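You operate a simulated robot arm through the tools that you are given. There is no shell and no other tool. Be economical: measure what you need, move in short steps, check, and stop when the job is done.

You are at the controls of a simulated two-armed robot. One attempt, no reset.

JOB
Top up the lamp cartons. At the end: the black labelled cable (marked "5 m round>twist") from the top of the work bench is on the top of the cable table; one of the battery lights from the top of the work bench is on the upper level of the return shelf; one of the battery packs from the top of the work bench is on the shelf under the work bench; the black small coil with the largest size on its label from the top of the work bench is on the clear end of the island bench; the blue truss bar from the top of the work bench is on the top of the rigging bench; there are four lamp cartons on the top of the rack case, made up from those on the top of the work bench; whatever was shut is shut again. Leave all else as you found it, and nothing knocked over. Set down upright: lamp carton, battery pack.
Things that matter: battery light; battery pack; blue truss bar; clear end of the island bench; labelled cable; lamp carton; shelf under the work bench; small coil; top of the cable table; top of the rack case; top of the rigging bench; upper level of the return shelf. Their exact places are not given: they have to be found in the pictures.

The check looks at the end state, three seconds after you hand in, the way a careful person would. Anything else that was tipped, shoved, dropped, spilled or broken makes it a failure.

ROBOT AND FRAMES
Two 7-joint arms with fingered hands on one trunk, on a base that drives. Base frame: it is fixed to the floor where the robot stands at the start and does not move with it; the origin is under the middle of the robot, x ahead of it, y to its left, z up. Readings come in mm, rad, newtons and seconds.
The left shoulder is at the start at [71, 125, 1167], the right one opposite. With the tool pointing down near the work surface each hand reaches from about 440 to 800 mm from the robot's upright axis, wherever it stands, measured 20 degrees to its own side. Places, roughly: battery light [750, 1000, 1000]; blue truss bar [750, -1000, 1000]; clear end of the island bench [2900, 500, 800]; lamp carton [-1250, 1000, 1000]; shelf under the work bench [800, -100, 200]; top of the cable table [-3700, -4900, 800]; top of the rack case [-1300, 1100, 1000]; top of the rigging bench [4600, -900, 800]; upper level of the return shelf [-4000, 2700, 1000]. Payload 3.6 kg a hand.
The tool frame of a hand sits at the grasp point between the pads (the TCP): z along the fingers, y along the line on which they close. The tips reach 30 mm beyond it. Largest opening 104 mm; the body of the gripper starts 35 mm behind the TCP. The gripper is a hand of 4 fingers: y runs from the thumb to the fingers, the wrist lies at [-15, -104, -178] in the tool frame.
Orientation is that of the tool frame in the base frame, as a unit quaternion [w, x, y, z]. With the fingers straight down and the wrist toward the robot, the tool's x, y and z point along [0, 1, 0], [1, 0, 0] and [0, 0, -1] of the base frame.

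CONTROLS
- The arms move only by the tool arm_command. It takes "left_steps", "right_steps" or both (then of equal length, played together; a hand with none holds still); each is a list of rows, each a list of 6 numbers: the shift along the tool's x, y, z in mm, then the turn, a rotation vector about the tool's x, y, z in rad. In form: [[dx, dy, dz, rx, ry, rz], ...]. A call has 1 to 20 rows; each row shifts and turns the commanded pose from where the row before left it, along the tool's axes as they then stand. Rows are played at 5 a second. More than 50 mm and 0.15 rad between two rows, and nothing of the call is played. A pose out of reach is approached as far as the arm can. The call stops where the force on the tool passes 40 N (or 10 N more than at its start, if that is more) or the arm is blocked; 0.2 s more then pass. In this call time passes only in rows, and 0.2 s behind the last. It gives the time, the measured TCP pose, the force on the tool (base axes), the opening and the grip force at its end, in the units of the frame above (readings bear some noise), with the torque about the TCP (base axes, N m) and any sound that the robot's microphone picked up.
- Cameras (640 x 400 px; columns grow to the right, rows downward): "scene" is now at [183, 10, 1303.2]; the picture's right is [0.12, -0.99, 0.00], its down [-0.58, -0.07, -0.81] and it looks along [0.81, 0.10, -0.58] (base axes); focal length 214 px, centre (320, 200). "left" rides on the left gripper at [-61, -92, -130] in its tool frame; the picture's right is [-0.81, -0.28, 0.52], its down [0.53, -0.71, 0.46] and it looks along [0.24, 0.64, 0.72] (tool axes); focal length 275 px, centre (320, 200). "right" rides on the right gripper at [61, -92, -131] in its tool frame; the picture's right is [-0.81, 0.28, -0.52], its down [-0.53, -0.71, 0.45] and it looks along [-0.24, 0.64, 0.73] (tool axes); focal length 275 px, centre (320, 200).
- capture(camera): a new picture of that camera. The clock stands still meanwhile.
- slide_trunk(by): slides the trunk up (or, below 0, down) by that many mm; the arms and the scene camera ride with it, the base frame stays. It gives what a move gives, with no picture.
- base_move(legs): drives the robot by 1 to 6 legs, each [ahead, left, turn to the left] in mm, mm and rad, along the robot's own axes; the way and the turn of a leg run together, so that a leg with both is an arc; at most 1500 mm and 3.142 rad a leg. The arms and the cameras ride along, it lands a little off, and it stops where it bumps. It gives what a move gives.
- set_fingers(index, middle, ring, thumb_bend, thumb_turn, hand): sets how far each is bent, from 0 (flat) to 100 (curled in); at 30 the hand is open as for a grip, at 70 the pads meet at the TCP. One left out holds its place. A second passes; each finger stops where it meets its share of the squeeze, and holds until it gets a number again. It is the only way to open and close the hand. It gives what a move gives, with no picture; readings hold the bend of each and the force on the fingers (four entries, about 0 where the hand has none), thumb and palm. thumb_turn goes from beside the hand (0) to across from the fingers (100), as for a grip.
- pan_tilt(pan, tilt): turns the head with the scene camera to pan (to the left, within 1.396 rad either way) and tilt (down, from -0.506 to 1.204), counted from straight ahead of the robot. It gives what a move gives.
- measure_at(camera, pixels): there is no depth. For up to 12 entries [column, row, z] of the newest picture of that camera ("zoom" is the newest enlarged one), the place [x, y] in the base frame at which the ray of that pixel passes the height z, good to about 2 mm. The clock stands still meanwhile.
- close_up(camera, box): a new picture of the part [left, top, right, bottom] of that camera's present view, enlarged. The clock stands still meanwhile.
- finish_job(): hands the job in; it is judged then, once.

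Go step by step. Measure first, check grasps and placings, and put right what went wrong. The budget is 138 turns and 172 pictures, counting those below and the enlarged ones. Unless the task says otherwise, let go and move clear before handing in.

The tools are called as a command line: name --argument value ..., lists and objects as JSON in quotes. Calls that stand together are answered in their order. arm_command: Moves the arms, as the interface text tells. Its arguments: {"type":"object","properties":{"left_steps":{"type":"array","items":{"type":"array","items":{"type":"number"}}},"right_steps":{"type":"array","items":{"type":"array","items":{"type":"number"}}}},"required":[]} The other tools are called the same way: slide_trunk (by) slides the trunk up or down; set_fingers (index, middle, ring, thumb_bend, thumb_turn, hand) moves the fingers one by one; base_move (legs) drives the base; pan_tilt (pan, tilt) turns the head that bears the scene camera; capture (camera) takes a picture; measure_at (camera, pixels) gives the place at which the rays of pixels pass given heights; close_up (camera, box) takes an enlarged picture of a part of a camera's view; finish_job () hands the job in.

At the start:

```text
t: 0.0
left_ee_pos: [554.7, 178.8, 1086.8]
left_orientation: [0.0, 0.707, 0.707, 0.0]
left_ft_force: [0.2, -0.2, 0.3]
left_torque: [-0.01, 0.0, 0.01]
left_gripper_width: 104.0
left_grip_force: 0.0
left_shape: jaw
left_bend: [30.0, 30.0, 30.0, 30.0, 98.0]
left_finger forces: [0.1, 0.0, 0.0, 0.0, 0.0, 0.1]
right_ee_pos: [551.9, -222.6, 1124.9]
right_orientation: [0.0, 0.707, 0.707, 0.0]
right_ft_force: [-0.8, -0.1, 0.6]
right_torque: [0.01, -0.02, -0.02]
right_gripper_width: 103.8
right_grip_force: 0.0
right_shape: jaw
right_bend: [30.0, 30.0, 30.0, 30.0, 98.0]
right_finger forces: [0.2, 0.0, 0.1, 0.0, 0.0, 0.0]
trunk travel left (down, up): [-400.0, 136.0]
robot x, y, heading: [3.9, 0.8, 0.001]
head pan, tilt: [0.119, 0.625]
```

scene: 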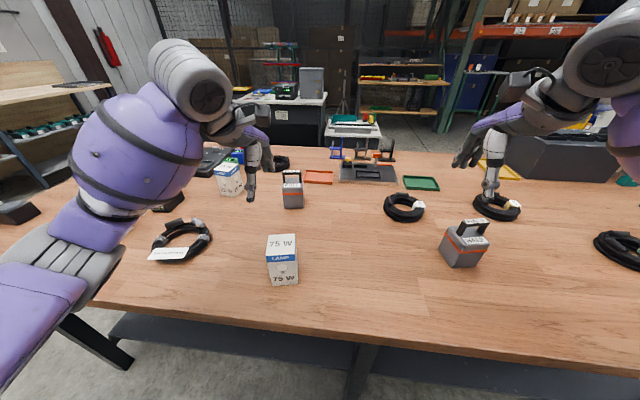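
right: 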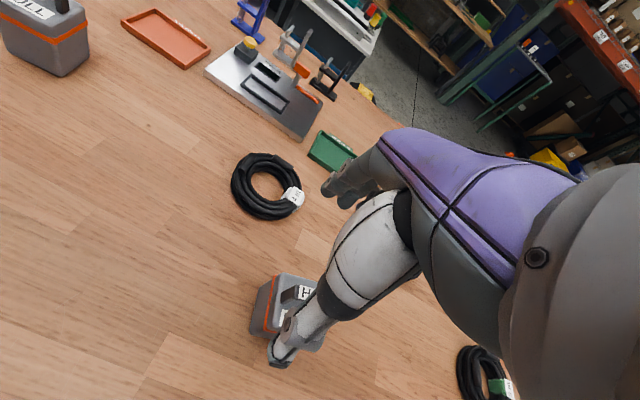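
left: 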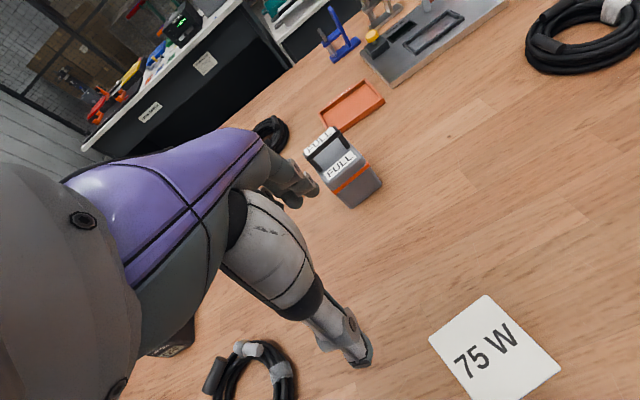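

The first view shows the bench with cartons, packs, coils and cables. I'll look to both sides to find everything.

pan_tilt --pan 0.9 --tilt 0.5

capture --camera "scene"

pan_tilt --pan -0.9 --tilt 0.5

capture --camera "scene"

pan_tilt --pan 0.0 --tilt 0.3

capture --camera "scene"

```text
t: 1.1
left_ee_pos: [555.3, 180.2, 1086.9]
left_orientation: [0.0, 0.707, 0.707, 0.0]
left_ft_force: [0.3, -0.2, -0.1]
left_torque: [-0.03, 0.0, 0.03]
left_gripper_width: 103.8
left_grip_force: 0.0
left_shape: jaw
left_bend: [30.0, 30.0, 30.0, 30.0, 98.0]
left_finger forces: [0.0, 0.0, 0.0, 0.0, 0.1, 0.1]
right_ee_pos: [552.4, -222.9, 1123.6]
right_orientation: [0.0, 0.707, 0.707, 0.001]
right_ft_force: [-0.3, -0.1, 0.4]
right_torque: [0.01, -0.01, -0.01]
right_gripper_width: 103.8
right_grip_force: 0.0
right_shape: jaw
right_bend: [30.0, 30.0, 30.0, 30.0, 98.0]
right_finger forces: [0.0, 0.0, 0.0, 0.1, 0.1, 0.1]
trunk travel left (down, up): [-400.0, 136.0]
robot x, y, heading: [-4.2, 2.9, -0.001]
head pan, tilt: [0.901, 0.499]
```

```text
168 pictures are left
```

scene: 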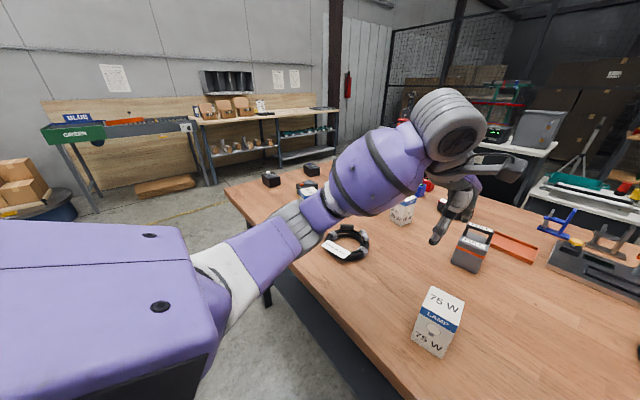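

```text
t: 2.9
left_ee_pos: [555.0, 179.7, 1086.5]
left_orientation: [0.0, 0.707, 0.707, 0.0]
left_ft_force: [0.7, 0.7, 0.1]
left_torque: [0.0, 0.03, 0.0]
left_gripper_width: 103.5
left_grip_force: 0.1
left_shape: jaw
left_bend: [30.0, 30.0, 30.0, 30.0, 98.0]
left_finger forces: [0.0, 0.0, 0.0, 0.0, 0.0, 0.0]
right_ee_pos: [551.8, -222.6, 1125.2]
right_orientation: [0.0, 0.707, 0.707, -0.001]
right_ft_force: [0.3, 0.4, 0.1]
right_torque: [-0.02, 0.03, -0.02]
right_gripper_width: 103.7
right_grip_force: 0.2
right_shape: jaw
right_bend: [30.0, 30.0, 30.0, 30.0, 98.0]
right_finger forces: [0.0, 0.0, 0.1, 0.0, 0.1, 0.1]
trunk travel left (down, up): [-400.0, 136.0]
robot x, y, heading: [1.6, 0.8, 0.003]
head pan, tilt: [-0.901, 0.499]
```

```text
167 pictures are left
```

scene: 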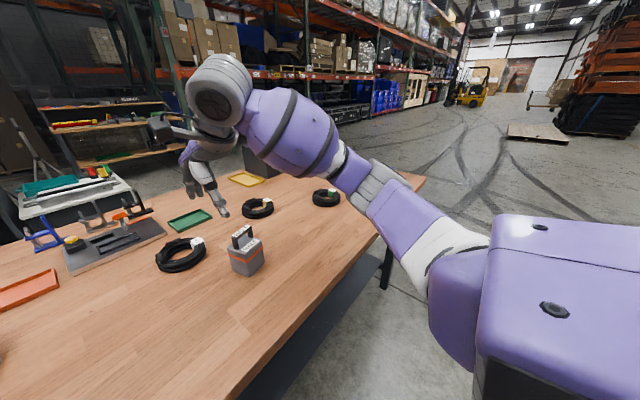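

```text
t: 4.1
left_ee_pos: [554.4, 179.5, 1085.6]
left_orientation: [0.0, 0.707, 0.707, 0.0]
left_ft_force: [0.3, 0.8, -0.8]
left_torque: [-0.02, 0.0, 0.0]
left_gripper_width: 103.8
left_grip_force: 0.0
left_shape: jaw
left_bend: [30.0, 30.0, 30.0, 30.0, 98.0]
left_finger forces: [0.1, 0.0, 0.0, 0.0, 0.0, 0.1]
right_ee_pos: [551.9, -222.9, 1123.7]
right_orientation: [0.001, 0.707, 0.707, 0.001]
right_ft_force: [-0.1, -0.1, 0.8]
right_torque: [-0.03, 0.01, -0.04]
right_gripper_width: 103.9
right_grip_force: 0.1
right_shape: jaw
right_bend: [30.0, 30.0, 30.0, 30.0, 98.0]
right_finger forces: [0.1, 0.1, 0.1, 0.1, 0.0, 0.0]
trunk travel left (down, up): [-400.0, 136.0]
robot x, y, heading: [-2.3, 2.3, 0.003]
head pan, tilt: [0.0, 0.3]
```

```text
166 pictures are left
```

scene: 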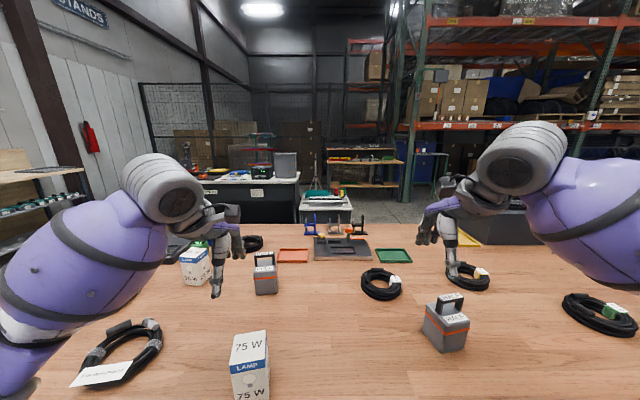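

Left end holds black cubes (likely battery lights, px 270,180), right side coils. I'll look backward both ways before driving.

pan_tilt --pan 1.39 --tilt 0.4

capture --camera "scene"

pan_tilt --pan -1.39 --tilt 0.4

capture --camera "scene"

```text
t: 5.7
left_ee_pos: [554.6, 179.3, 1085.9]
left_orientation: [0.0, 0.706, 0.708, 0.0]
left_ft_force: [-0.3, -0.2, -0.2]
left_torque: [0.02, -0.02, 0.0]
left_gripper_width: 103.8
left_grip_force: 0.0
left_shape: jaw
left_bend: [30.0, 30.0, 30.0, 30.0, 98.0]
left_finger forces: [0.0, 0.0, 0.0, 0.1, 0.1, 0.1]
right_ee_pos: [551.8, -222.3, 1125.2]
right_orientation: [0.001, 0.707, 0.707, 0.001]
right_ft_force: [-0.3, -0.3, -0.2]
right_torque: [0.0, 0.0, 0.02]
right_gripper_width: 103.6
right_grip_force: 0.0
right_shape: jaw
right_bend: [30.0, 30.0, 30.0, 30.0, 98.0]
right_finger forces: [0.1, 0.0, 0.0, 0.1, 0.1, 0.0]
trunk travel left (down, up): [-400.0, 136.0]
robot x, y, heading: [0.2, 1.8, -0.001]
head pan, tilt: [1.389, 0.4]
```

```text
165 pictures are left
```

scene: 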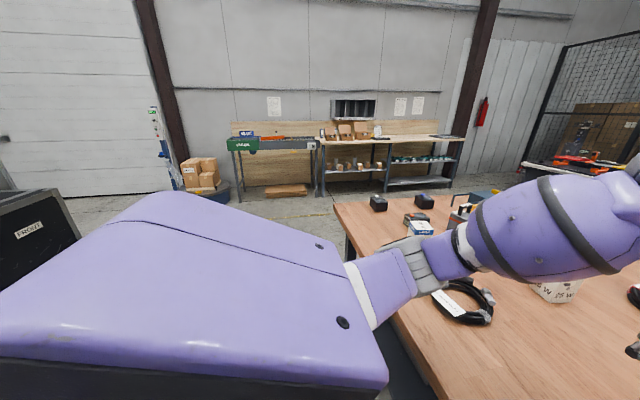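

```text
t: 8.1
left_ee_pos: [555.5, 181.6, 1087.9]
left_orientation: [0.0, 0.707, 0.707, 0.001]
left_ft_force: [-0.2, -0.3, 0.0]
left_torque: [-0.02, 0.01, 0.02]
left_gripper_width: 103.7
left_grip_force: 0.1
left_shape: jaw
left_bend: [30.0, 30.0, 30.0, 30.0, 98.0]
left_finger forces: [0.0, 0.0, 0.1, 0.0, 0.0, 0.0]
right_ee_pos: [551.9, -222.3, 1124.8]
right_orientation: [0.001, 0.707, 0.707, 0.001]
right_ft_force: [-0.3, -0.8, 0.8]
right_torque: [0.02, 0.02, 0.02]
right_gripper_width: 103.7
right_grip_force: 0.1
right_shape: jaw
right_bend: [30.0, 30.0, 30.0, 30.0, 98.0]
right_finger forces: [0.1, 0.0, 0.0, 0.0, 0.1, 0.0]
trunk travel left (down, up): [-400.0, 136.0]
robot x, y, heading: [3.1, -2.5, -0.002]
head pan, tilt: [-1.389, 0.4]
```

```text
164 pictures are left
```

scene: 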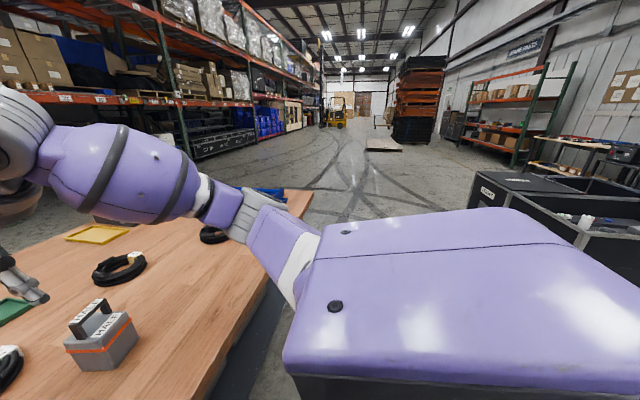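

There are cases behind on both sides. I'll back off a little, turn around, and look at them.

base_move --legs '[[-150, 0, 0], [0, 0, 1.57], [0, 0, 1.57]]'

pan_tilt --pan 0.0 --tilt 0.4

capture --camera "scene"

pan_tilt --pan 0.9 --tilt 0.4

capture --camera "scene"

pan_tilt --pan -0.9 --tilt 0.4

capture --camera "scene"

```text
t: 17.2
left_ee_pos: [-695.8, -203.9, 1086.5]
left_orientation: [0.0, 0.722, -0.692, 0.0]
left_ft_force: [0.6, -0.6, -0.5]
left_torque: [0.0, 0.02, -0.02]
left_gripper_width: 103.6
left_grip_force: 0.1
left_shape: jaw
left_bend: [30.0, 30.0, 30.0, 30.0, 98.0]
left_finger forces: [0.0, 0.1, 0.0, 0.1, 0.0, 0.1]
right_ee_pos: [-709.5, 200.3, 1124.6]
right_orientation: [0.0, 0.722, -0.692, 0.0]
right_ft_force: [0.0, -0.6, 0.7]
right_torque: [0.01, 0.01, 0.01]
right_gripper_width: 103.6
right_grip_force: 0.1
right_shape: jaw
right_bend: [30.0, 30.0, 30.0, 30.0, 98.0]
right_finger forces: [0.0, 0.1, 0.0, 0.0, 0.0, 0.0]
trunk travel left (down, up): [-400.0, 136.0]
robot x, y, heading: [-150.4, 0.2, -3.103]
head pan, tilt: [-1.389, 0.4]
```

```text
t: 18.7
left_ee_pos: [-696.4, -203.8, 1087.0]
left_orientation: [0.0, 0.722, -0.692, 0.0]
left_ft_force: [0.0, 0.2, -0.1]
left_torque: [0.01, 0.02, 0.0]
left_gripper_width: 103.8
left_grip_force: 0.2
left_shape: jaw
left_bend: [30.0, 30.0, 30.0, 30.0, 98.0]
left_finger forces: [0.1, 0.0, 0.0, 0.0, 0.1, 0.0]
right_ee_pos: [-708.1, 199.6, 1125.0]
right_orientation: [0.001, 0.722, -0.692, 0.0]
right_ft_force: [-0.4, -0.9, 0.4]
right_torque: [0.04, 0.03, -0.01]
right_gripper_width: 103.7
right_grip_force: 0.0
right_shape: jaw
right_bend: [30.0, 30.0, 30.0, 30.0, 98.0]
right_finger forces: [0.0, 0.0, 0.0, 0.1, 0.1, 0.1]
trunk travel left (down, up): [-400.0, 136.0]
robot x, y, heading: [-148.1, 2.2, -3.099]
head pan, tilt: [0.0, 0.4]
```

```text
163 pictures are left
```

scene: 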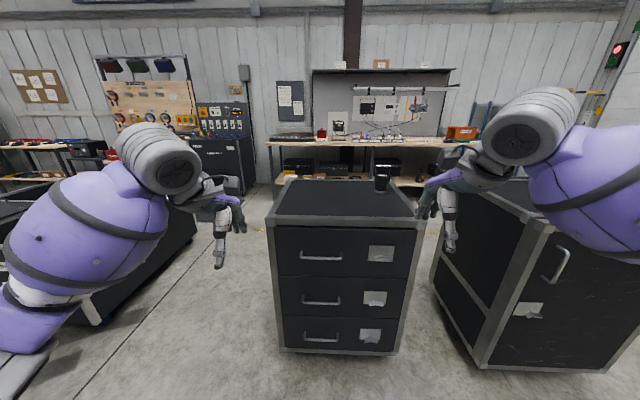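

```text
t: 19.9
left_ee_pos: [-696.2, -203.0, 1086.2]
left_orientation: [0.0, 0.722, -0.692, 0.0]
left_ft_force: [-0.3, -0.1, 0.8]
left_torque: [-0.02, 0.01, -0.05]
left_gripper_width: 103.7
left_grip_force: 0.2
left_shape: jaw
left_bend: [30.0, 30.0, 30.0, 30.0, 98.0]
left_finger forces: [0.0, 0.0, 0.1, 0.1, 0.1, 0.0]
right_ee_pos: [-708.8, 198.7, 1124.9]
right_orientation: [0.0, 0.722, -0.692, 0.0]
right_ft_force: [0.3, -0.5, 0.4]
right_torque: [-0.02, -0.01, -0.02]
right_gripper_width: 103.5
right_grip_force: 0.1
right_shape: jaw
right_bend: [30.0, 30.0, 30.0, 30.0, 98.0]
right_finger forces: [0.0, 0.1, 0.1, 0.0, 0.0, 0.0]
trunk travel left (down, up): [-400.0, 136.0]
robot x, y, heading: [-142.8, -1.8, -3.101]
head pan, tilt: [0.901, 0.4]
```

```text
162 pictures are left
```

scene: 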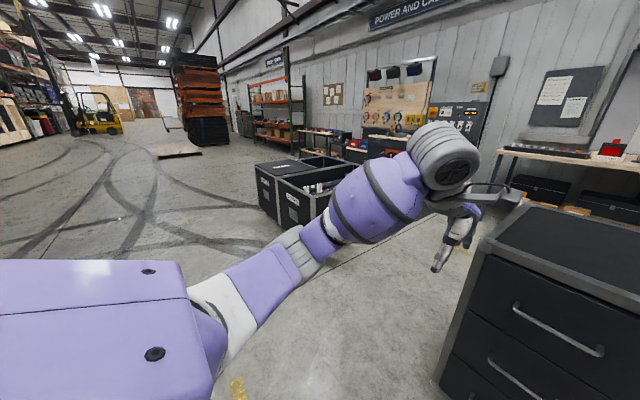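

```text
t: 21.7
left_ee_pos: [-695.4, -203.9, 1086.7]
left_orientation: [-0.001, 0.722, -0.692, 0.0]
left_ft_force: [0.1, -1.1, 0.2]
left_torque: [0.01, -0.03, -0.01]
left_gripper_width: 103.4
left_grip_force: 0.1
left_shape: jaw
left_bend: [30.0, 30.0, 30.0, 30.0, 98.0]
left_finger forces: [0.1, 0.0, 0.0, 0.0, 0.0, 0.0]
right_ee_pos: [-707.9, 198.3, 1124.5]
right_orientation: [0.0, 0.722, -0.692, 0.0]
right_ft_force: [-1.4, 0.6, -0.1]
right_torque: [0.04, 0.02, 0.02]
right_gripper_width: 103.6
right_grip_force: 0.0
right_shape: jaw
right_bend: [30.0, 30.0, 30.0, 30.0, 98.0]
right_finger forces: [0.0, 0.1, 0.1, 0.1, 0.0, 0.0]
trunk travel left (down, up): [-400.0, 136.0]
robot x, y, heading: [-147.0, -1.1, -3.098]
head pan, tilt: [-0.901, 0.4]
```

```text
161 pictures are left
```

scene: 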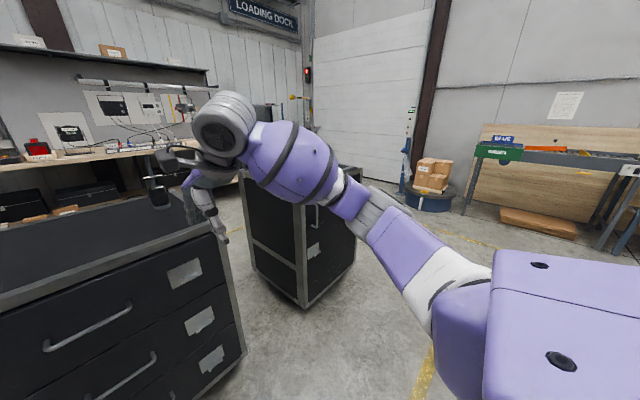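

The rack case appears at far right (px 560,260). I'll drive sideways to stand before it and look at its top.

base_move --legs '[[0, -1000, -0.04]]'

pan_tilt --pan 0.0 --tilt 0.45

capture --camera "scene"

pan_tilt --pan -0.9 --tilt 0.3

capture --camera "scene"

pan_tilt --pan -1.396 --tilt 0.5

capture --camera "scene"

```text
t: 27.0
left_ee_pos: [-725.1, 828.9, 1087.6]
left_orientation: [0.001, -0.707, 0.708, -0.001]
left_ft_force: [0.1, -0.2, 0.6]
left_torque: [0.01, -0.01, -0.01]
left_gripper_width: 103.6
left_grip_force: 0.0
left_shape: jaw
left_bend: [30.0, 30.0, 30.0, 30.0, 98.0]
left_finger forces: [0.0, 0.0, 0.0, 0.0, 0.0, 0.0]
right_ee_pos: [-721.9, 1231.6, 1124.8]
right_orientation: [0.0, -0.707, 0.707, 0.001]
right_ft_force: [0.0, 0.0, 0.8]
right_torque: [-0.01, 0.01, 0.0]
right_gripper_width: 103.8
right_grip_force: 0.1
right_shape: jaw
right_bend: [30.0, 30.0, 30.0, 30.0, 98.0]
right_finger forces: [0.1, 0.0, 0.0, 0.0, 0.0, 0.0]
trunk travel left (down, up): [-400.0, 136.0]
robot x, y, heading: [-169.8, 1010.5, 3.14]
head pan, tilt: [-0.901, 0.4]
```

```text
t: 28.2
left_ee_pos: [-725.5, 828.6, 1086.5]
left_orientation: [0.0, 0.707, -0.707, 0.0]
left_ft_force: [0.0, 0.1, -0.1]
left_torque: [0.03, -0.01, -0.01]
left_gripper_width: 103.7
left_grip_force: 0.1
left_shape: jaw
left_bend: [30.0, 30.0, 30.0, 30.0, 98.0]
left_finger forces: [0.0, 0.0, 0.0, 0.1, 0.0, 0.0]
right_ee_pos: [-722.7, 1231.1, 1122.9]
right_orientation: [0.001, 0.708, -0.707, 0.0]
right_ft_force: [-0.2, 0.2, 0.1]
right_torque: [0.01, -0.01, -0.02]
right_gripper_width: 103.7
right_grip_force: 0.1
right_shape: jaw
right_bend: [30.0, 30.0, 30.0, 30.0, 98.0]
right_finger forces: [0.1, 0.0, 0.0, 0.0, 0.1, 0.1]
trunk travel left (down, up): [-400.0, 136.0]
robot x, y, heading: [-168.0, 1010.2, 3.138]
head pan, tilt: [0.0, 0.45]
```

```text
160 pictures are left
```

scene: 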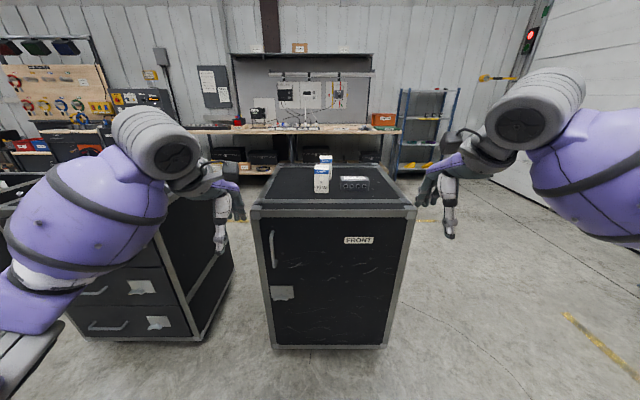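

```text
t: 29.4
left_ee_pos: [-724.8, 828.7, 1086.6]
left_orientation: [0.0, -0.707, 0.707, 0.0]
left_ft_force: [0.2, -0.2, 0.4]
left_torque: [-0.03, 0.01, -0.02]
left_gripper_width: 103.9
left_grip_force: 0.0
left_shape: jaw
left_bend: [30.0, 30.0, 30.0, 30.0, 98.0]
left_finger forces: [0.0, 0.1, 0.1, 0.0, 0.0, 0.0]
right_ee_pos: [-721.1, 1230.9, 1125.2]
right_orientation: [0.001, 0.707, -0.707, 0.0]
right_ft_force: [-0.2, 0.7, 0.8]
right_torque: [0.01, -0.01, -0.02]
right_gripper_width: 103.8
right_grip_force: 0.1
right_shape: jaw
right_bend: [30.0, 30.0, 30.0, 30.0, 98.0]
right_finger forces: [0.0, 0.1, 0.0, 0.0, 0.0, 0.1]
trunk travel left (down, up): [-400.0, 136.0]
robot x, y, heading: [-169.3, 1006.7, 3.141]
head pan, tilt: [-0.901, 0.3]
```

```text
159 pictures are left
```

scene: 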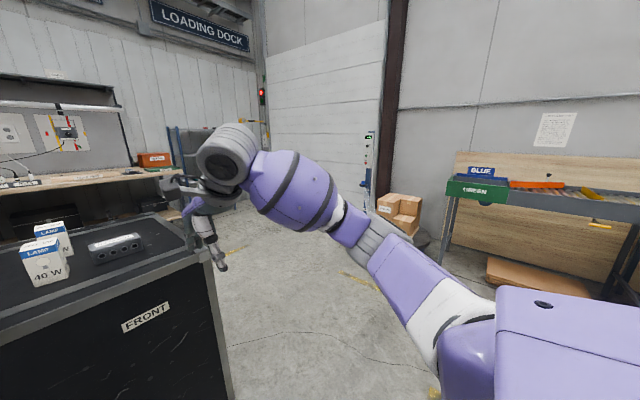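

```text
t: 30.3
left_ee_pos: [-725.3, 828.4, 1087.2]
left_orientation: [0.001, -0.707, 0.707, 0.0]
left_ft_force: [0.8, 0.1, -0.9]
left_torque: [-0.01, 0.01, 0.01]
left_gripper_width: 103.8
left_grip_force: 0.0
left_shape: jaw
left_bend: [30.0, 30.0, 30.0, 30.0, 98.0]
left_finger forces: [0.0, 0.0, 0.0, 0.0, 0.0, 0.0]
right_ee_pos: [-720.8, 1231.6, 1124.9]
right_orientation: [0.001, 0.707, -0.707, 0.0]
right_ft_force: [0.5, -0.1, -0.6]
right_torque: [0.01, 0.01, 0.0]
right_gripper_width: 103.6
right_grip_force: 0.0
right_shape: jaw
right_bend: [30.0, 30.0, 30.0, 30.0, 98.0]
right_finger forces: [0.0, 0.1, 0.1, 0.1, 0.0, 0.0]
trunk travel left (down, up): [-400.0, 136.0]
robot x, y, heading: [-169.7, 1005.9, 3.139]
head pan, tilt: [-1.396, 0.499]
```

```text
158 pictures are left
```

scene: 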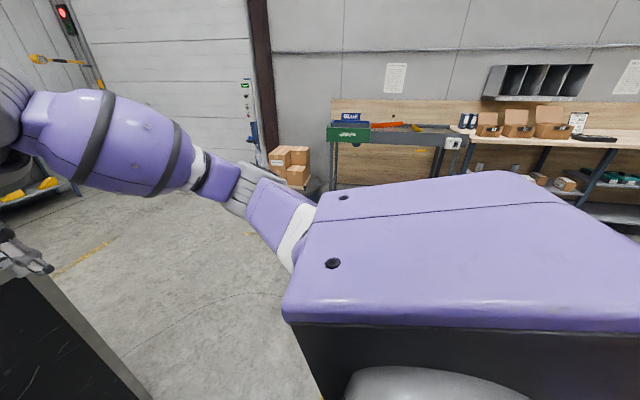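

The rack case top shows two cartons and a little box (px 320,175 and 352,183). I'll enlarge to count and to measure.

pan_tilt --pan 0.0 --tilt 0.45

close_up --camera "scene" --box '[240, 140, 440, 265]'

close_up --camera "scene" --box '[370, 70, 500, 200]'

```text
t: 31.8
left_ee_pos: [-724.1, 827.3, 1087.2]
left_orientation: [0.0, -0.707, 0.707, 0.0]
left_ft_force: [0.0, 0.3, 0.6]
left_torque: [-0.04, -0.01, -0.01]
left_gripper_width: 103.7
left_grip_force: 0.1
left_shape: jaw
left_bend: [30.0, 30.0, 30.0, 30.0, 98.0]
left_finger forces: [0.0, 0.1, 0.0, 0.1, 0.0, 0.1]
right_ee_pos: [-720.1, 1232.1, 1124.8]
right_orientation: [0.001, 0.707, -0.707, -0.001]
right_ft_force: [0.5, -0.4, 0.2]
right_torque: [0.02, -0.01, 0.03]
right_gripper_width: 103.7
right_grip_force: 0.0
right_shape: jaw
right_bend: [30.0, 30.0, 30.0, 30.0, 98.0]
right_finger forces: [0.0, 0.0, 0.0, 0.1, 0.0, 0.0]
trunk travel left (down, up): [-400.0, 136.0]
robot x, y, heading: [-167.5, 1008.9, 3.141]
head pan, tilt: [0.0, 0.45]
```

```text
3.20 times, centred on (340, 202) of scene
```

zoom: 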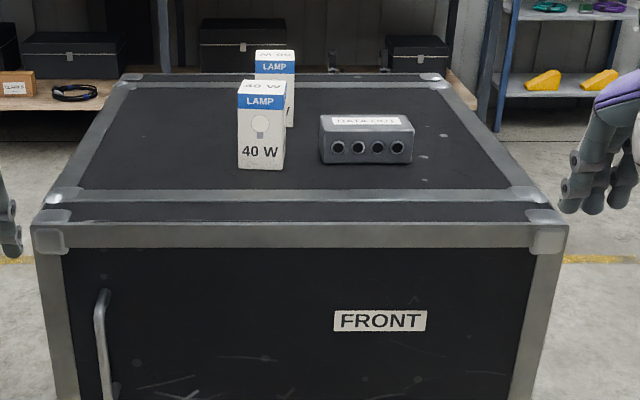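

```text
3.08 times, centred on (435, 135) of scene
```

zoom: 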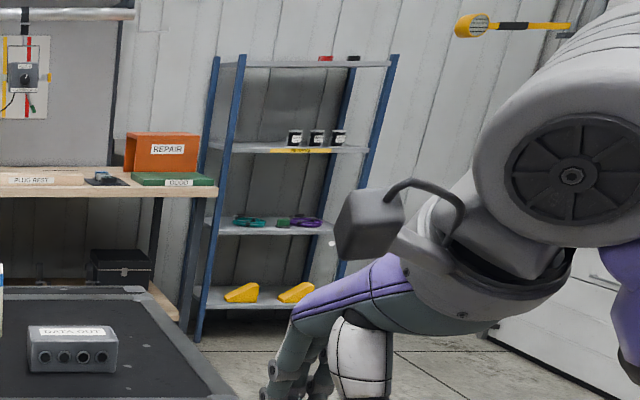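

Two cartons are already on the rack case, so two more are needed. The return shelf is behind at the right (px 435,130). Now I'll turn back to the bench at its left end and look down at it.

base_move --legs '[[0, 0, 1.57], [0, 0, 1.57], [70, -150, 0]]'

pan_tilt --pan 0.3 --tilt 0.6

capture --camera "scene"

capture --camera "left"

capture --camera "right"

```text
t: 40.9
left_ee_pos: [456.2, 1030.7, 1085.8]
left_orientation: [-0.001, 0.712, 0.702, 0.0]
left_ft_force: [-0.1, -0.7, -0.1]
left_torque: [-0.01, 0.01, 0.01]
left_gripper_width: 103.7
left_grip_force: 0.0
left_shape: jaw
left_bend: [30.0, 30.0, 30.0, 30.0, 98.0]
left_finger forces: [0.0, 0.1, 0.0, 0.0, 0.0, 0.0]
right_ee_pos: [447.8, 626.8, 1123.9]
right_orientation: [0.0, 0.711, 0.703, 0.0]
right_ft_force: [0.2, 0.0, -0.6]
right_torque: [0.04, 0.01, -0.01]
right_gripper_width: 103.6
right_grip_force: 0.2
right_shape: jaw
right_bend: [30.0, 30.0, 30.0, 30.0, 98.0]
right_finger forces: [0.0, 0.0, 0.0, 0.1, 0.0, 0.1]
trunk travel left (down, up): [-400.0, 136.0]
robot x, y, heading: [-106.6, 857.1, -0.01]
head pan, tilt: [0.0, 0.45]
```

```text
t: 41.7
left_ee_pos: [454.8, 1031.0, 1087.3]
left_orientation: [0.0, 0.712, 0.702, 0.0]
left_ft_force: [-0.1, 1.1, 0.0]
left_torque: [0.02, 0.03, 0.01]
left_gripper_width: 103.7
left_grip_force: 0.1
left_shape: jaw
left_bend: [30.0, 30.0, 30.0, 30.0, 98.0]
left_finger forces: [0.0, 0.1, 0.1, 0.0, 0.0, 0.0]
right_ee_pos: [447.2, 627.7, 1124.2]
right_orientation: [0.0, 0.712, 0.703, 0.001]
right_ft_force: [-0.4, -0.6, 0.7]
right_torque: [0.0, 0.0, -0.03]
right_gripper_width: 103.7
right_grip_force: 0.0
right_shape: jaw
right_bend: [30.0, 30.0, 30.0, 30.0, 98.0]
right_finger forces: [0.0, 0.0, 0.1, 0.0, 0.1, 0.0]
trunk travel left (down, up): [-400.0, 136.0]
robot x, y, heading: [-101.4, 857.2, -0.016]
head pan, tilt: [0.3, 0.6]
```

```text
155 pictures are left
```

scene: 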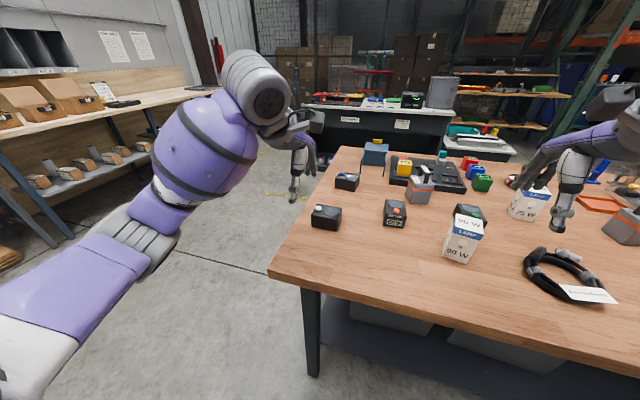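

```text
154 pictures are left
```

left: 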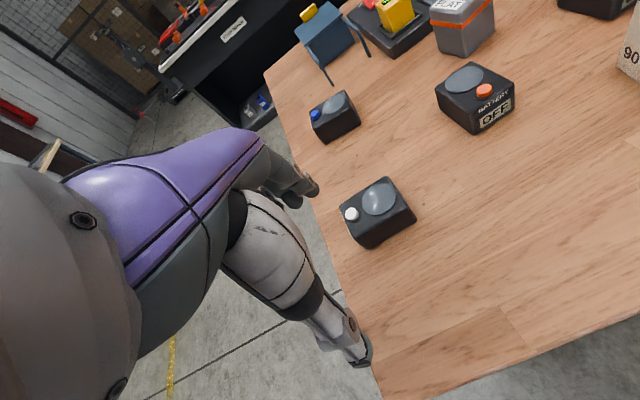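

```text
153 pictures are left
```

right: 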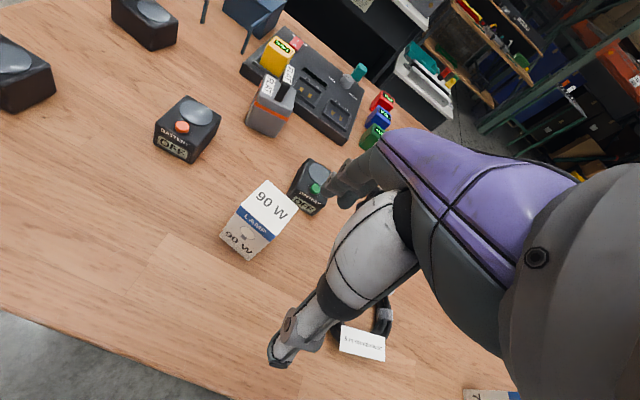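

Battery lights (black cubes), packs (FULL/HALF/FLAT) and a 90 W carton are visible here. I'll enlarge the labels.

close_up --camera "scene" --box '[290, 140, 500, 270]'

close_up --camera "scene" --box '[480, 160, 640, 320]'

close_up --camera "right" --box '[140, 80, 400, 370]'

pan_tilt --pan -0.7 --tilt 0.5

capture --camera "scene"

```text
3.05 times, centred on (395, 205) of scene
```

zoom: 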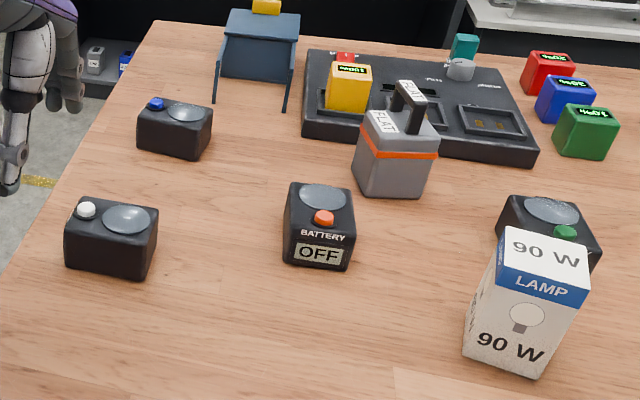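

```text
2.50 times, centred on (560, 240) of scene
```

zoom: 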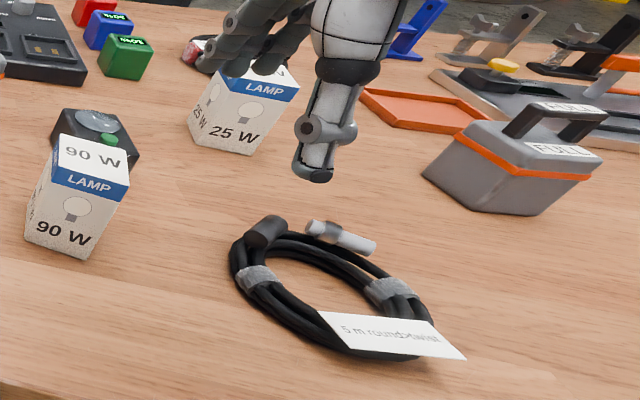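

```text
1.38 times, centred on (270, 225) of right
```

zoom: 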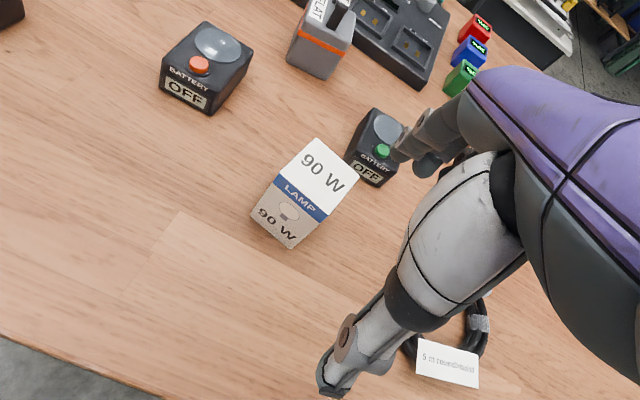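

```text
t: 43.0
left_ee_pos: [454.9, 1031.2, 1087.3]
left_orientation: [0.0, 0.711, 0.703, 0.0]
left_ft_force: [-0.1, 0.1, 0.2]
left_torque: [-0.02, 0.0, -0.01]
left_gripper_width: 103.4
left_grip_force: 0.0
left_shape: jaw
left_bend: [30.0, 30.0, 30.0, 30.0, 98.0]
left_finger forces: [0.1, 0.0, 0.0, 0.0, 0.1, 0.0]
right_ee_pos: [447.1, 628.0, 1125.2]
right_orientation: [0.001, 0.712, 0.702, 0.0]
right_ft_force: [-0.9, 0.8, -0.1]
right_torque: [-0.05, 0.01, 0.02]
right_gripper_width: 103.8
right_grip_force: 0.1
right_shape: jaw
right_bend: [30.0, 30.0, 30.0, 30.0, 98.0]
right_finger forces: [0.0, 0.0, 0.0, 0.0, 0.0, 0.0]
trunk travel left (down, up): [-400.0, 136.0]
robot x, y, heading: [-104.8, 860.5, -0.012]
head pan, tilt: [-0.7, 0.499]
```

```text
149 pictures are left
```

scene: 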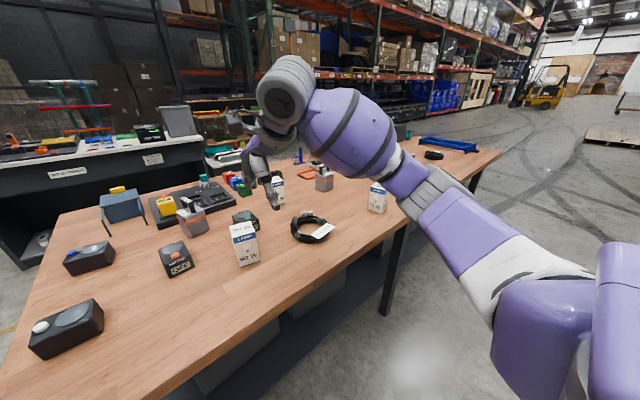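

The cable tag reads "5 m round>twist", and the blue truss bar lies on the far right end (px 448,143). I'll take a measuring picture of the left part.

pan_tilt --pan 0.0 --tilt 0.75

close_up --camera "scene" --box '[160, 60, 480, 260]'

capture --camera "scene"

```text
t: 44.0
left_ee_pos: [454.7, 1031.5, 1087.0]
left_orientation: [0.0, 0.712, 0.703, 0.0]
left_ft_force: [-0.6, 0.4, -0.4]
left_torque: [-0.02, 0.02, 0.0]
left_gripper_width: 103.7
left_grip_force: 0.0
left_shape: jaw
left_bend: [30.0, 30.0, 30.0, 30.0, 98.0]
left_finger forces: [0.0, 0.0, 0.0, 0.0, 0.1, 0.0]
right_ee_pos: [446.9, 627.8, 1124.4]
right_orientation: [0.001, 0.711, 0.703, 0.001]
right_ft_force: [0.6, 0.2, -0.1]
right_torque: [0.01, 0.02, -0.01]
right_gripper_width: 103.7
right_grip_force: 0.1
right_shape: jaw
right_bend: [30.0, 30.0, 30.0, 30.0, 98.0]
right_finger forces: [0.0, 0.0, 0.0, 0.1, 0.0, 0.0]
trunk travel left (down, up): [-400.0, 136.0]
robot x, y, heading: [-100.1, 857.9, -0.009]
head pan, tilt: [0.0, 0.75]
```

```text
2.00 times, centred on (320, 160) of scene
```

zoom: 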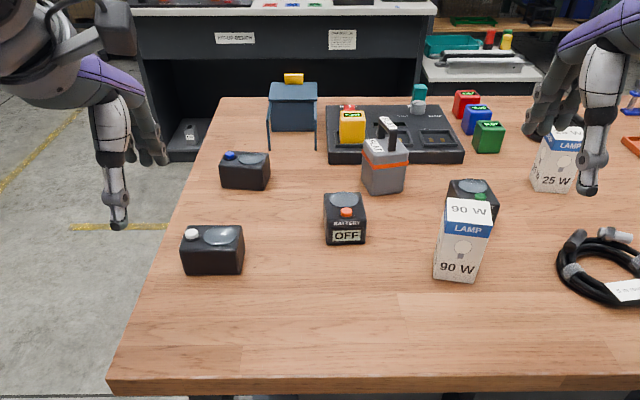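

```text
147 pictures are left
```

scene: 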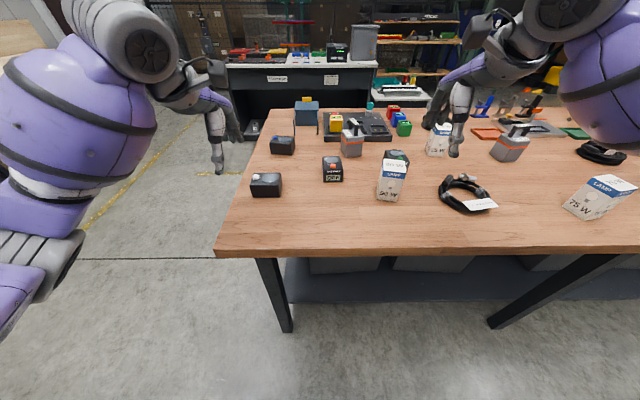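

I'll measure the 90 W carton, the red-button light, the bench edge, and the FLAT pack from the zoomed picture.

measure_at --camera "zoom" --pixels '[[434, 277, 854], [478, 281, 854], [441, 228, 960], [485, 235, 960], [449, 199, 960], [492, 203, 960], [327, 241, 854], [365, 241, 854], [140, 385, 854], [600, 372, 854]]'

measure_at --camera "zoom" --pixels '[[531, 188, 854], [570, 192, 854], [372, 190, 854], [403, 188, 854], [441, 228, 970], [449, 199, 970], [325, 200, 915], [363, 200, 915], [326, 218, 900], [362, 218, 900]]'

```text
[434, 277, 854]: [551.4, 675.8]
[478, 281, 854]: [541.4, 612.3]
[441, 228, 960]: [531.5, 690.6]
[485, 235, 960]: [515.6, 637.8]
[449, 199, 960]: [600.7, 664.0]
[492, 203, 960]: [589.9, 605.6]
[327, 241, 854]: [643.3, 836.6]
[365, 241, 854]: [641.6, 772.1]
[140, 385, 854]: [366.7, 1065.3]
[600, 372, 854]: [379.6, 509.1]
```

```text
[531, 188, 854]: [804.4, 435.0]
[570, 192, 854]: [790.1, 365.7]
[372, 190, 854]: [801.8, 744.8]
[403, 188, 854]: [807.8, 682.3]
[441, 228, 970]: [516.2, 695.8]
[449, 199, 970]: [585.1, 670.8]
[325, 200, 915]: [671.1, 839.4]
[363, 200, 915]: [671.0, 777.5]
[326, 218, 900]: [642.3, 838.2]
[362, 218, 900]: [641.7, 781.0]
```

The carton's top is best taken from the right hand's own picture (corners about 267,181 / 298,206 / 272,240 / 239,211).

measure_at --camera "right" --pixels '[[267, 180, 946], [299, 207, 946], [272, 240, 946], [238, 212, 946], [267, 180, 960], [299, 207, 960], [272, 240, 960], [238, 212, 960], [220, 237, 854], [248, 260, 854]]'

measure_at --camera "scene" --pixels '[[560, 207, 854], [582, 220, 854], [588, 218, 854]]'

```text
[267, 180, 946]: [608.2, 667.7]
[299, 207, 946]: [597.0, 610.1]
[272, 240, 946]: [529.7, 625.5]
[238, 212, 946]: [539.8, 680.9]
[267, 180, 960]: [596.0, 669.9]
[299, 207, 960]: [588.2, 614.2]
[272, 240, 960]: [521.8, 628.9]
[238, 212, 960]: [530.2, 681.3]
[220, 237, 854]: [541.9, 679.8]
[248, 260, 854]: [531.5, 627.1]
```

```text
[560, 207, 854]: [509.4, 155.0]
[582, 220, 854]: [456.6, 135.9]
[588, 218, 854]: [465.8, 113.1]
```

The carton top is centred near (569,646) at z≈946, yaw −0.2. The green-button light is close behind it; I'll check the gap (right picture 288,193 / 312,158) and pre-position the hand above.

measure_at --camera "right" --pixels '[[288, 193, 875], [312, 158, 905], [331, 170, 905], [299, 180, 900], [290, 195, 854], [318, 214, 854]]'

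arm_command --right_steps '[[6.6, 40.6, 0, 0, 0, 0], [6.6, 40.6, 0, 0, 0, 0], [6.6, 40.6, 0, 0, 0, 0], [0, 0, 25, 0, 0, 0.093], [0, 0, 25, 0, 0, 0.093]]'

capture --camera "right"

```text
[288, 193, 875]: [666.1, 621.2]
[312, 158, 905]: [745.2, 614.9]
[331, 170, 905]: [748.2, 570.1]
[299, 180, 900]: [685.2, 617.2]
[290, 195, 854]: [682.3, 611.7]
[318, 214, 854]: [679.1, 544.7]
```

```text
t: 45.2
left_ee_pos: [455.5, 1031.3, 1086.7]
left_orientation: [0.0, 0.711, 0.703, 0.001]
left_ft_force: [0.2, 0.2, -0.1]
left_torque: [-0.01, -0.04, 0.02]
left_gripper_width: 103.8
left_grip_force: 0.0
left_shape: jaw
left_bend: [30.0, 30.0, 30.0, 30.0, 98.0]
left_finger forces: [0.0, 0.1, 0.0, 0.0, 0.0, 0.0]
right_ee_pos: [569.6, 647.3, 1074.9]
right_orientation: [0.001, 0.774, 0.633, 0.001]
right_ft_force: [0.2, -0.4, -1.2]
right_torque: [-0.03, 0.0, 0.02]
right_gripper_width: 103.5
right_grip_force: 0.1
right_shape: jaw
right_bend: [30.0, 30.0, 30.0, 30.0, 98.0]
right_finger forces: [0.0, 0.1, 0.0, 0.0, 0.0, 0.1]
trunk travel left (down, up): [-400.0, 136.0]
robot x, y, heading: [-101.9, 857.1, -0.011]
head pan, tilt: [0.0, 0.75]
```

```text
146 pictures are left
```

right: 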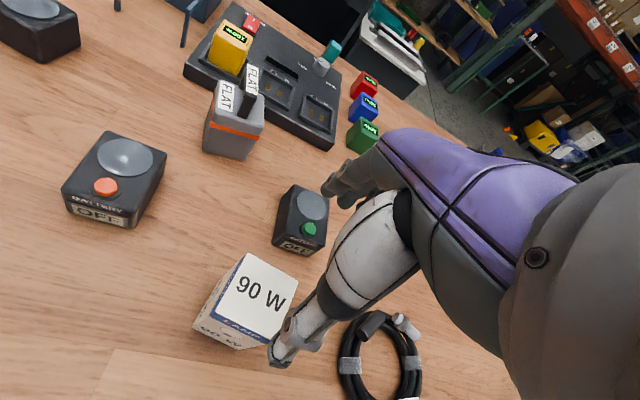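

The gap to the green light is clear (x ≥ 666 against fingers at about 640). I'll re-measure the carton top and lower to just above it.

measure_at --camera "right" --pixels '[[245, 253, 946], [298, 289, 946], [269, 343, 946], [212, 311, 946]]'

arm_command --right_steps '[[0, 0, 40, 0, 0, 0], [0, 0, 30, 0, 0, 0]]'

capture --camera "right"

```text
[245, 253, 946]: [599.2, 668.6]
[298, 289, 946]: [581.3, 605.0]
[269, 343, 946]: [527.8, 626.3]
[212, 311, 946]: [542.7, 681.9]
```

```text
t: 45.8
left_ee_pos: [455.7, 1030.9, 1086.8]
left_orientation: [0.0, 0.711, 0.703, 0.0]
left_ft_force: [0.3, 0.5, 0.2]
left_torque: [-0.04, 0.01, -0.02]
left_gripper_width: 103.7
left_grip_force: 0.0
left_shape: jaw
left_bend: [30.0, 30.0, 30.0, 30.0, 98.0]
left_finger forces: [0.1, 0.0, 0.0, 0.0, 0.0, 0.0]
right_ee_pos: [568.6, 647.3, 1003.8]
right_orientation: [0.0, 0.774, 0.634, 0.0]
right_ft_force: [0.2, -0.3, 0.7]
right_torque: [0.01, -0.02, -0.01]
right_gripper_width: 104.1
right_grip_force: 0.1
right_shape: jaw
right_bend: [30.0, 30.0, 30.0, 30.0, 98.0]
right_finger forces: [0.0, 0.0, 0.0, 0.1, 0.1, 0.0]
trunk travel left (down, up): [-400.0, 136.0]
robot x, y, heading: [-102.6, 860.3, -0.011]
head pan, tilt: [0.0, 0.75]
```

```text
145 pictures are left
```

right: 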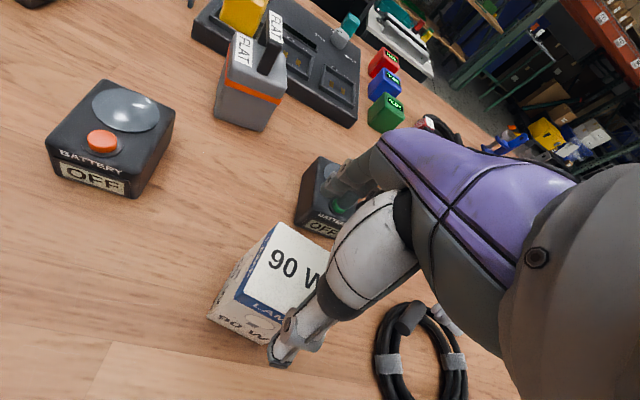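

Carton centre is about (563,645); the hand lines up. I'll shift 4 mm back, lower to z≈920 and close.

arm_command --right_steps '[[0, -4, 30, 0, 0, 0], [0, 0, 30, 0, 0, 0], [0, 0, 24, 0, 0, 0]]'

set_fingers --hand "right" --index 70 --middle 70 --ring 70 --thumb_bend 70

capture --camera "right"

```text
t: 46.6
left_ee_pos: [455.0, 1029.4, 1087.7]
left_orientation: [0.001, 0.711, 0.703, 0.001]
left_ft_force: [0.2, -0.1, 0.1]
left_torque: [-0.02, -0.03, 0.01]
left_gripper_width: 103.8
left_grip_force: 0.2
left_shape: jaw
left_bend: [30.0, 30.0, 30.0, 30.0, 98.0]
left_finger forces: [0.1, 0.1, 0.1, 0.1, 0.0, 0.0]
right_ee_pos: [565.0, 649.3, 923.8]
right_orientation: [0.002, 0.774, 0.633, 0.002]
right_ft_force: [1.5, 0.1, 11.1]
right_torque: [0.1, 0.14, -0.01]
right_gripper_width: 104.1
right_grip_force: 0.0
right_shape: jaw
right_bend: [30.0, 30.0, 30.0, 30.0, 98.0]
right_finger forces: [4.3, 0.0, 0.1, 0.0, 7.0, 0.0]
trunk travel left (down, up): [-400.0, 136.0]
robot x, y, heading: [-105.1, 859.4, -0.013]
head pan, tilt: [0.0, 0.75]
```

```text
t: 47.6
left_ee_pos: [454.7, 1032.6, 1087.7]
left_orientation: [0.001, 0.711, 0.703, 0.0]
left_ft_force: [0.1, -0.5, -1.2]
left_torque: [0.02, 0.0, -0.02]
left_gripper_width: 103.4
left_grip_force: 0.0
left_shape: jaw
left_bend: [30.0, 30.0, 30.0, 30.0, 98.0]
left_finger forces: [0.1, 0.0, 0.0, 0.1, 0.1, 0.0]
right_ee_pos: [564.7, 649.2, 923.3]
right_orientation: [0.002, 0.774, 0.633, 0.003]
right_ft_force: [6.0, -2.3, 24.0]
right_torque: [0.07, -0.73, 0.03]
right_gripper_width: 57.9
right_grip_force: 58.4
right_shape: fingers
right_bend: [40.0, 53.0, 53.0, 66.0, 96.0]
right_finger forces: [42.3, 9.0, 9.7, 0.0, 55.4, 0.0]
trunk travel left (down, up): [-400.0, 136.0]
robot x, y, heading: [-101.4, 855.0, -0.013]
head pan, tilt: [0.0, 0.75]
```

```text
144 pictures are left
```

right: 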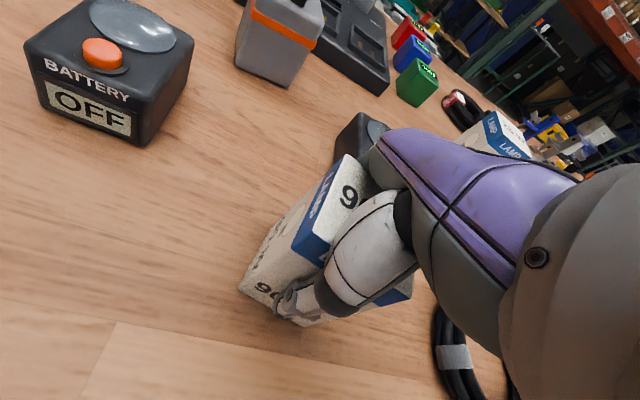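

The index stopped early at 40 with 42 N and there was upward force, so the grasp is off. I'll open, lift and look.

set_fingers --hand "right" --index 30 --middle 30 --ring 30 --thumb_bend 30

close_up --camera "scene" --box '[340, 120, 500, 220]'

arm_command --right_steps '[[0, 0, -40, 0, 0, 0], [0, 0, -40, 0, 0, 0]]'

close_up --camera "scene" --box '[340, 120, 500, 220]'

capture --camera "right"

```text
t: 48.6
left_ee_pos: [454.9, 1032.5, 1087.7]
left_orientation: [0.0, 0.711, 0.703, 0.001]
left_ft_force: [0.7, -0.3, 0.5]
left_torque: [0.02, -0.01, -0.01]
left_gripper_width: 103.8
left_grip_force: 0.1
left_shape: jaw
left_bend: [30.0, 30.0, 30.0, 30.0, 98.0]
left_finger forces: [0.0, 0.0, 0.0, 0.0, 0.0, 0.0]
right_ee_pos: [564.6, 648.5, 923.4]
right_orientation: [0.001, 0.773, 0.634, 0.003]
right_ft_force: [3.8, 0.3, 22.5]
right_torque: [0.18, 0.32, -0.11]
right_gripper_width: 105.7
right_grip_force: 11.1
right_shape: fingers
right_bend: [29.0, 30.0, 30.0, 30.0, 97.0]
right_finger forces: [8.7, 0.0, 0.1, 0.0, 12.8, 0.0]
trunk travel left (down, up): [-400.0, 136.0]
robot x, y, heading: [-101.5, 858.5, -0.01]
head pan, tilt: [0.0, 0.75]
```

```text
4.00 times, centred on (420, 170) of scene
```

zoom: 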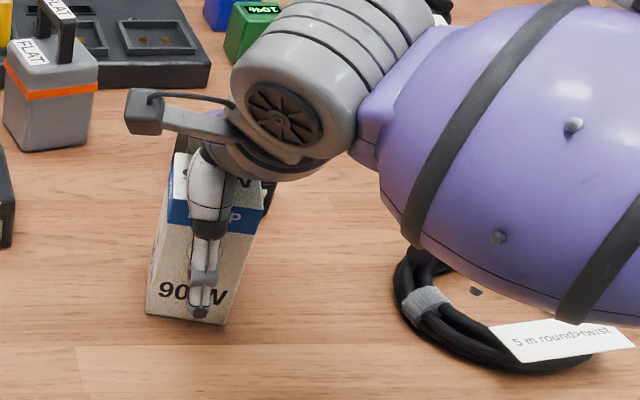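

```text
t: 49.2
left_ee_pos: [456.1, 1031.5, 1087.0]
left_orientation: [0.0, 0.711, 0.703, 0.0]
left_ft_force: [-0.1, -0.5, 0.3]
left_torque: [0.0, 0.05, -0.02]
left_gripper_width: 103.7
left_grip_force: 0.1
left_shape: jaw
left_bend: [30.0, 30.0, 30.0, 30.0, 98.0]
left_finger forces: [0.1, 0.0, 0.0, 0.1, 0.0, 0.1]
right_ee_pos: [564.0, 647.6, 1001.3]
right_orientation: [0.0, 0.773, 0.634, -0.001]
right_ft_force: [0.3, 0.4, -1.4]
right_torque: [0.0, -0.02, -0.04]
right_gripper_width: 105.1
right_grip_force: 2.7
right_shape: fingers
right_bend: [29.0, 30.0, 30.0, 30.0, 97.0]
right_finger forces: [2.7, 0.1, 0.0, 0.0, 2.8, 0.1]
trunk travel left (down, up): [-400.0, 136.0]
robot x, y, heading: [-105.8, 856.3, -0.012]
head pan, tilt: [0.0, 0.75]
```

```text
4.00 times, centred on (420, 170) of scene
```

zoom: 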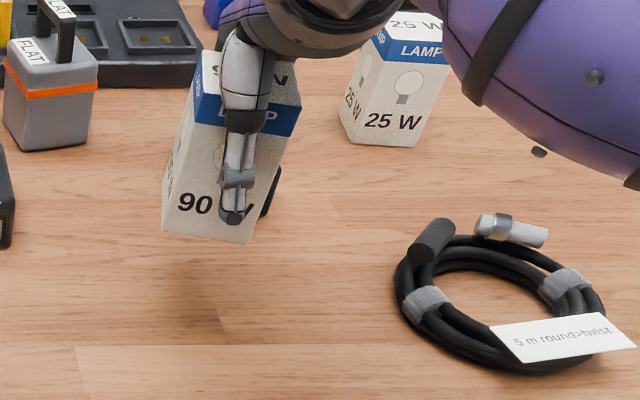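

```text
141 pictures are left
```

right: 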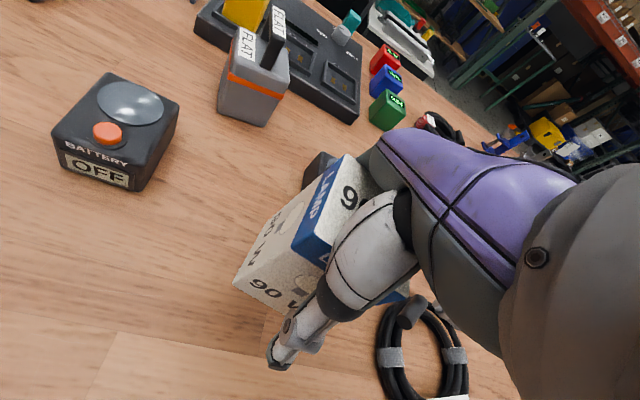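

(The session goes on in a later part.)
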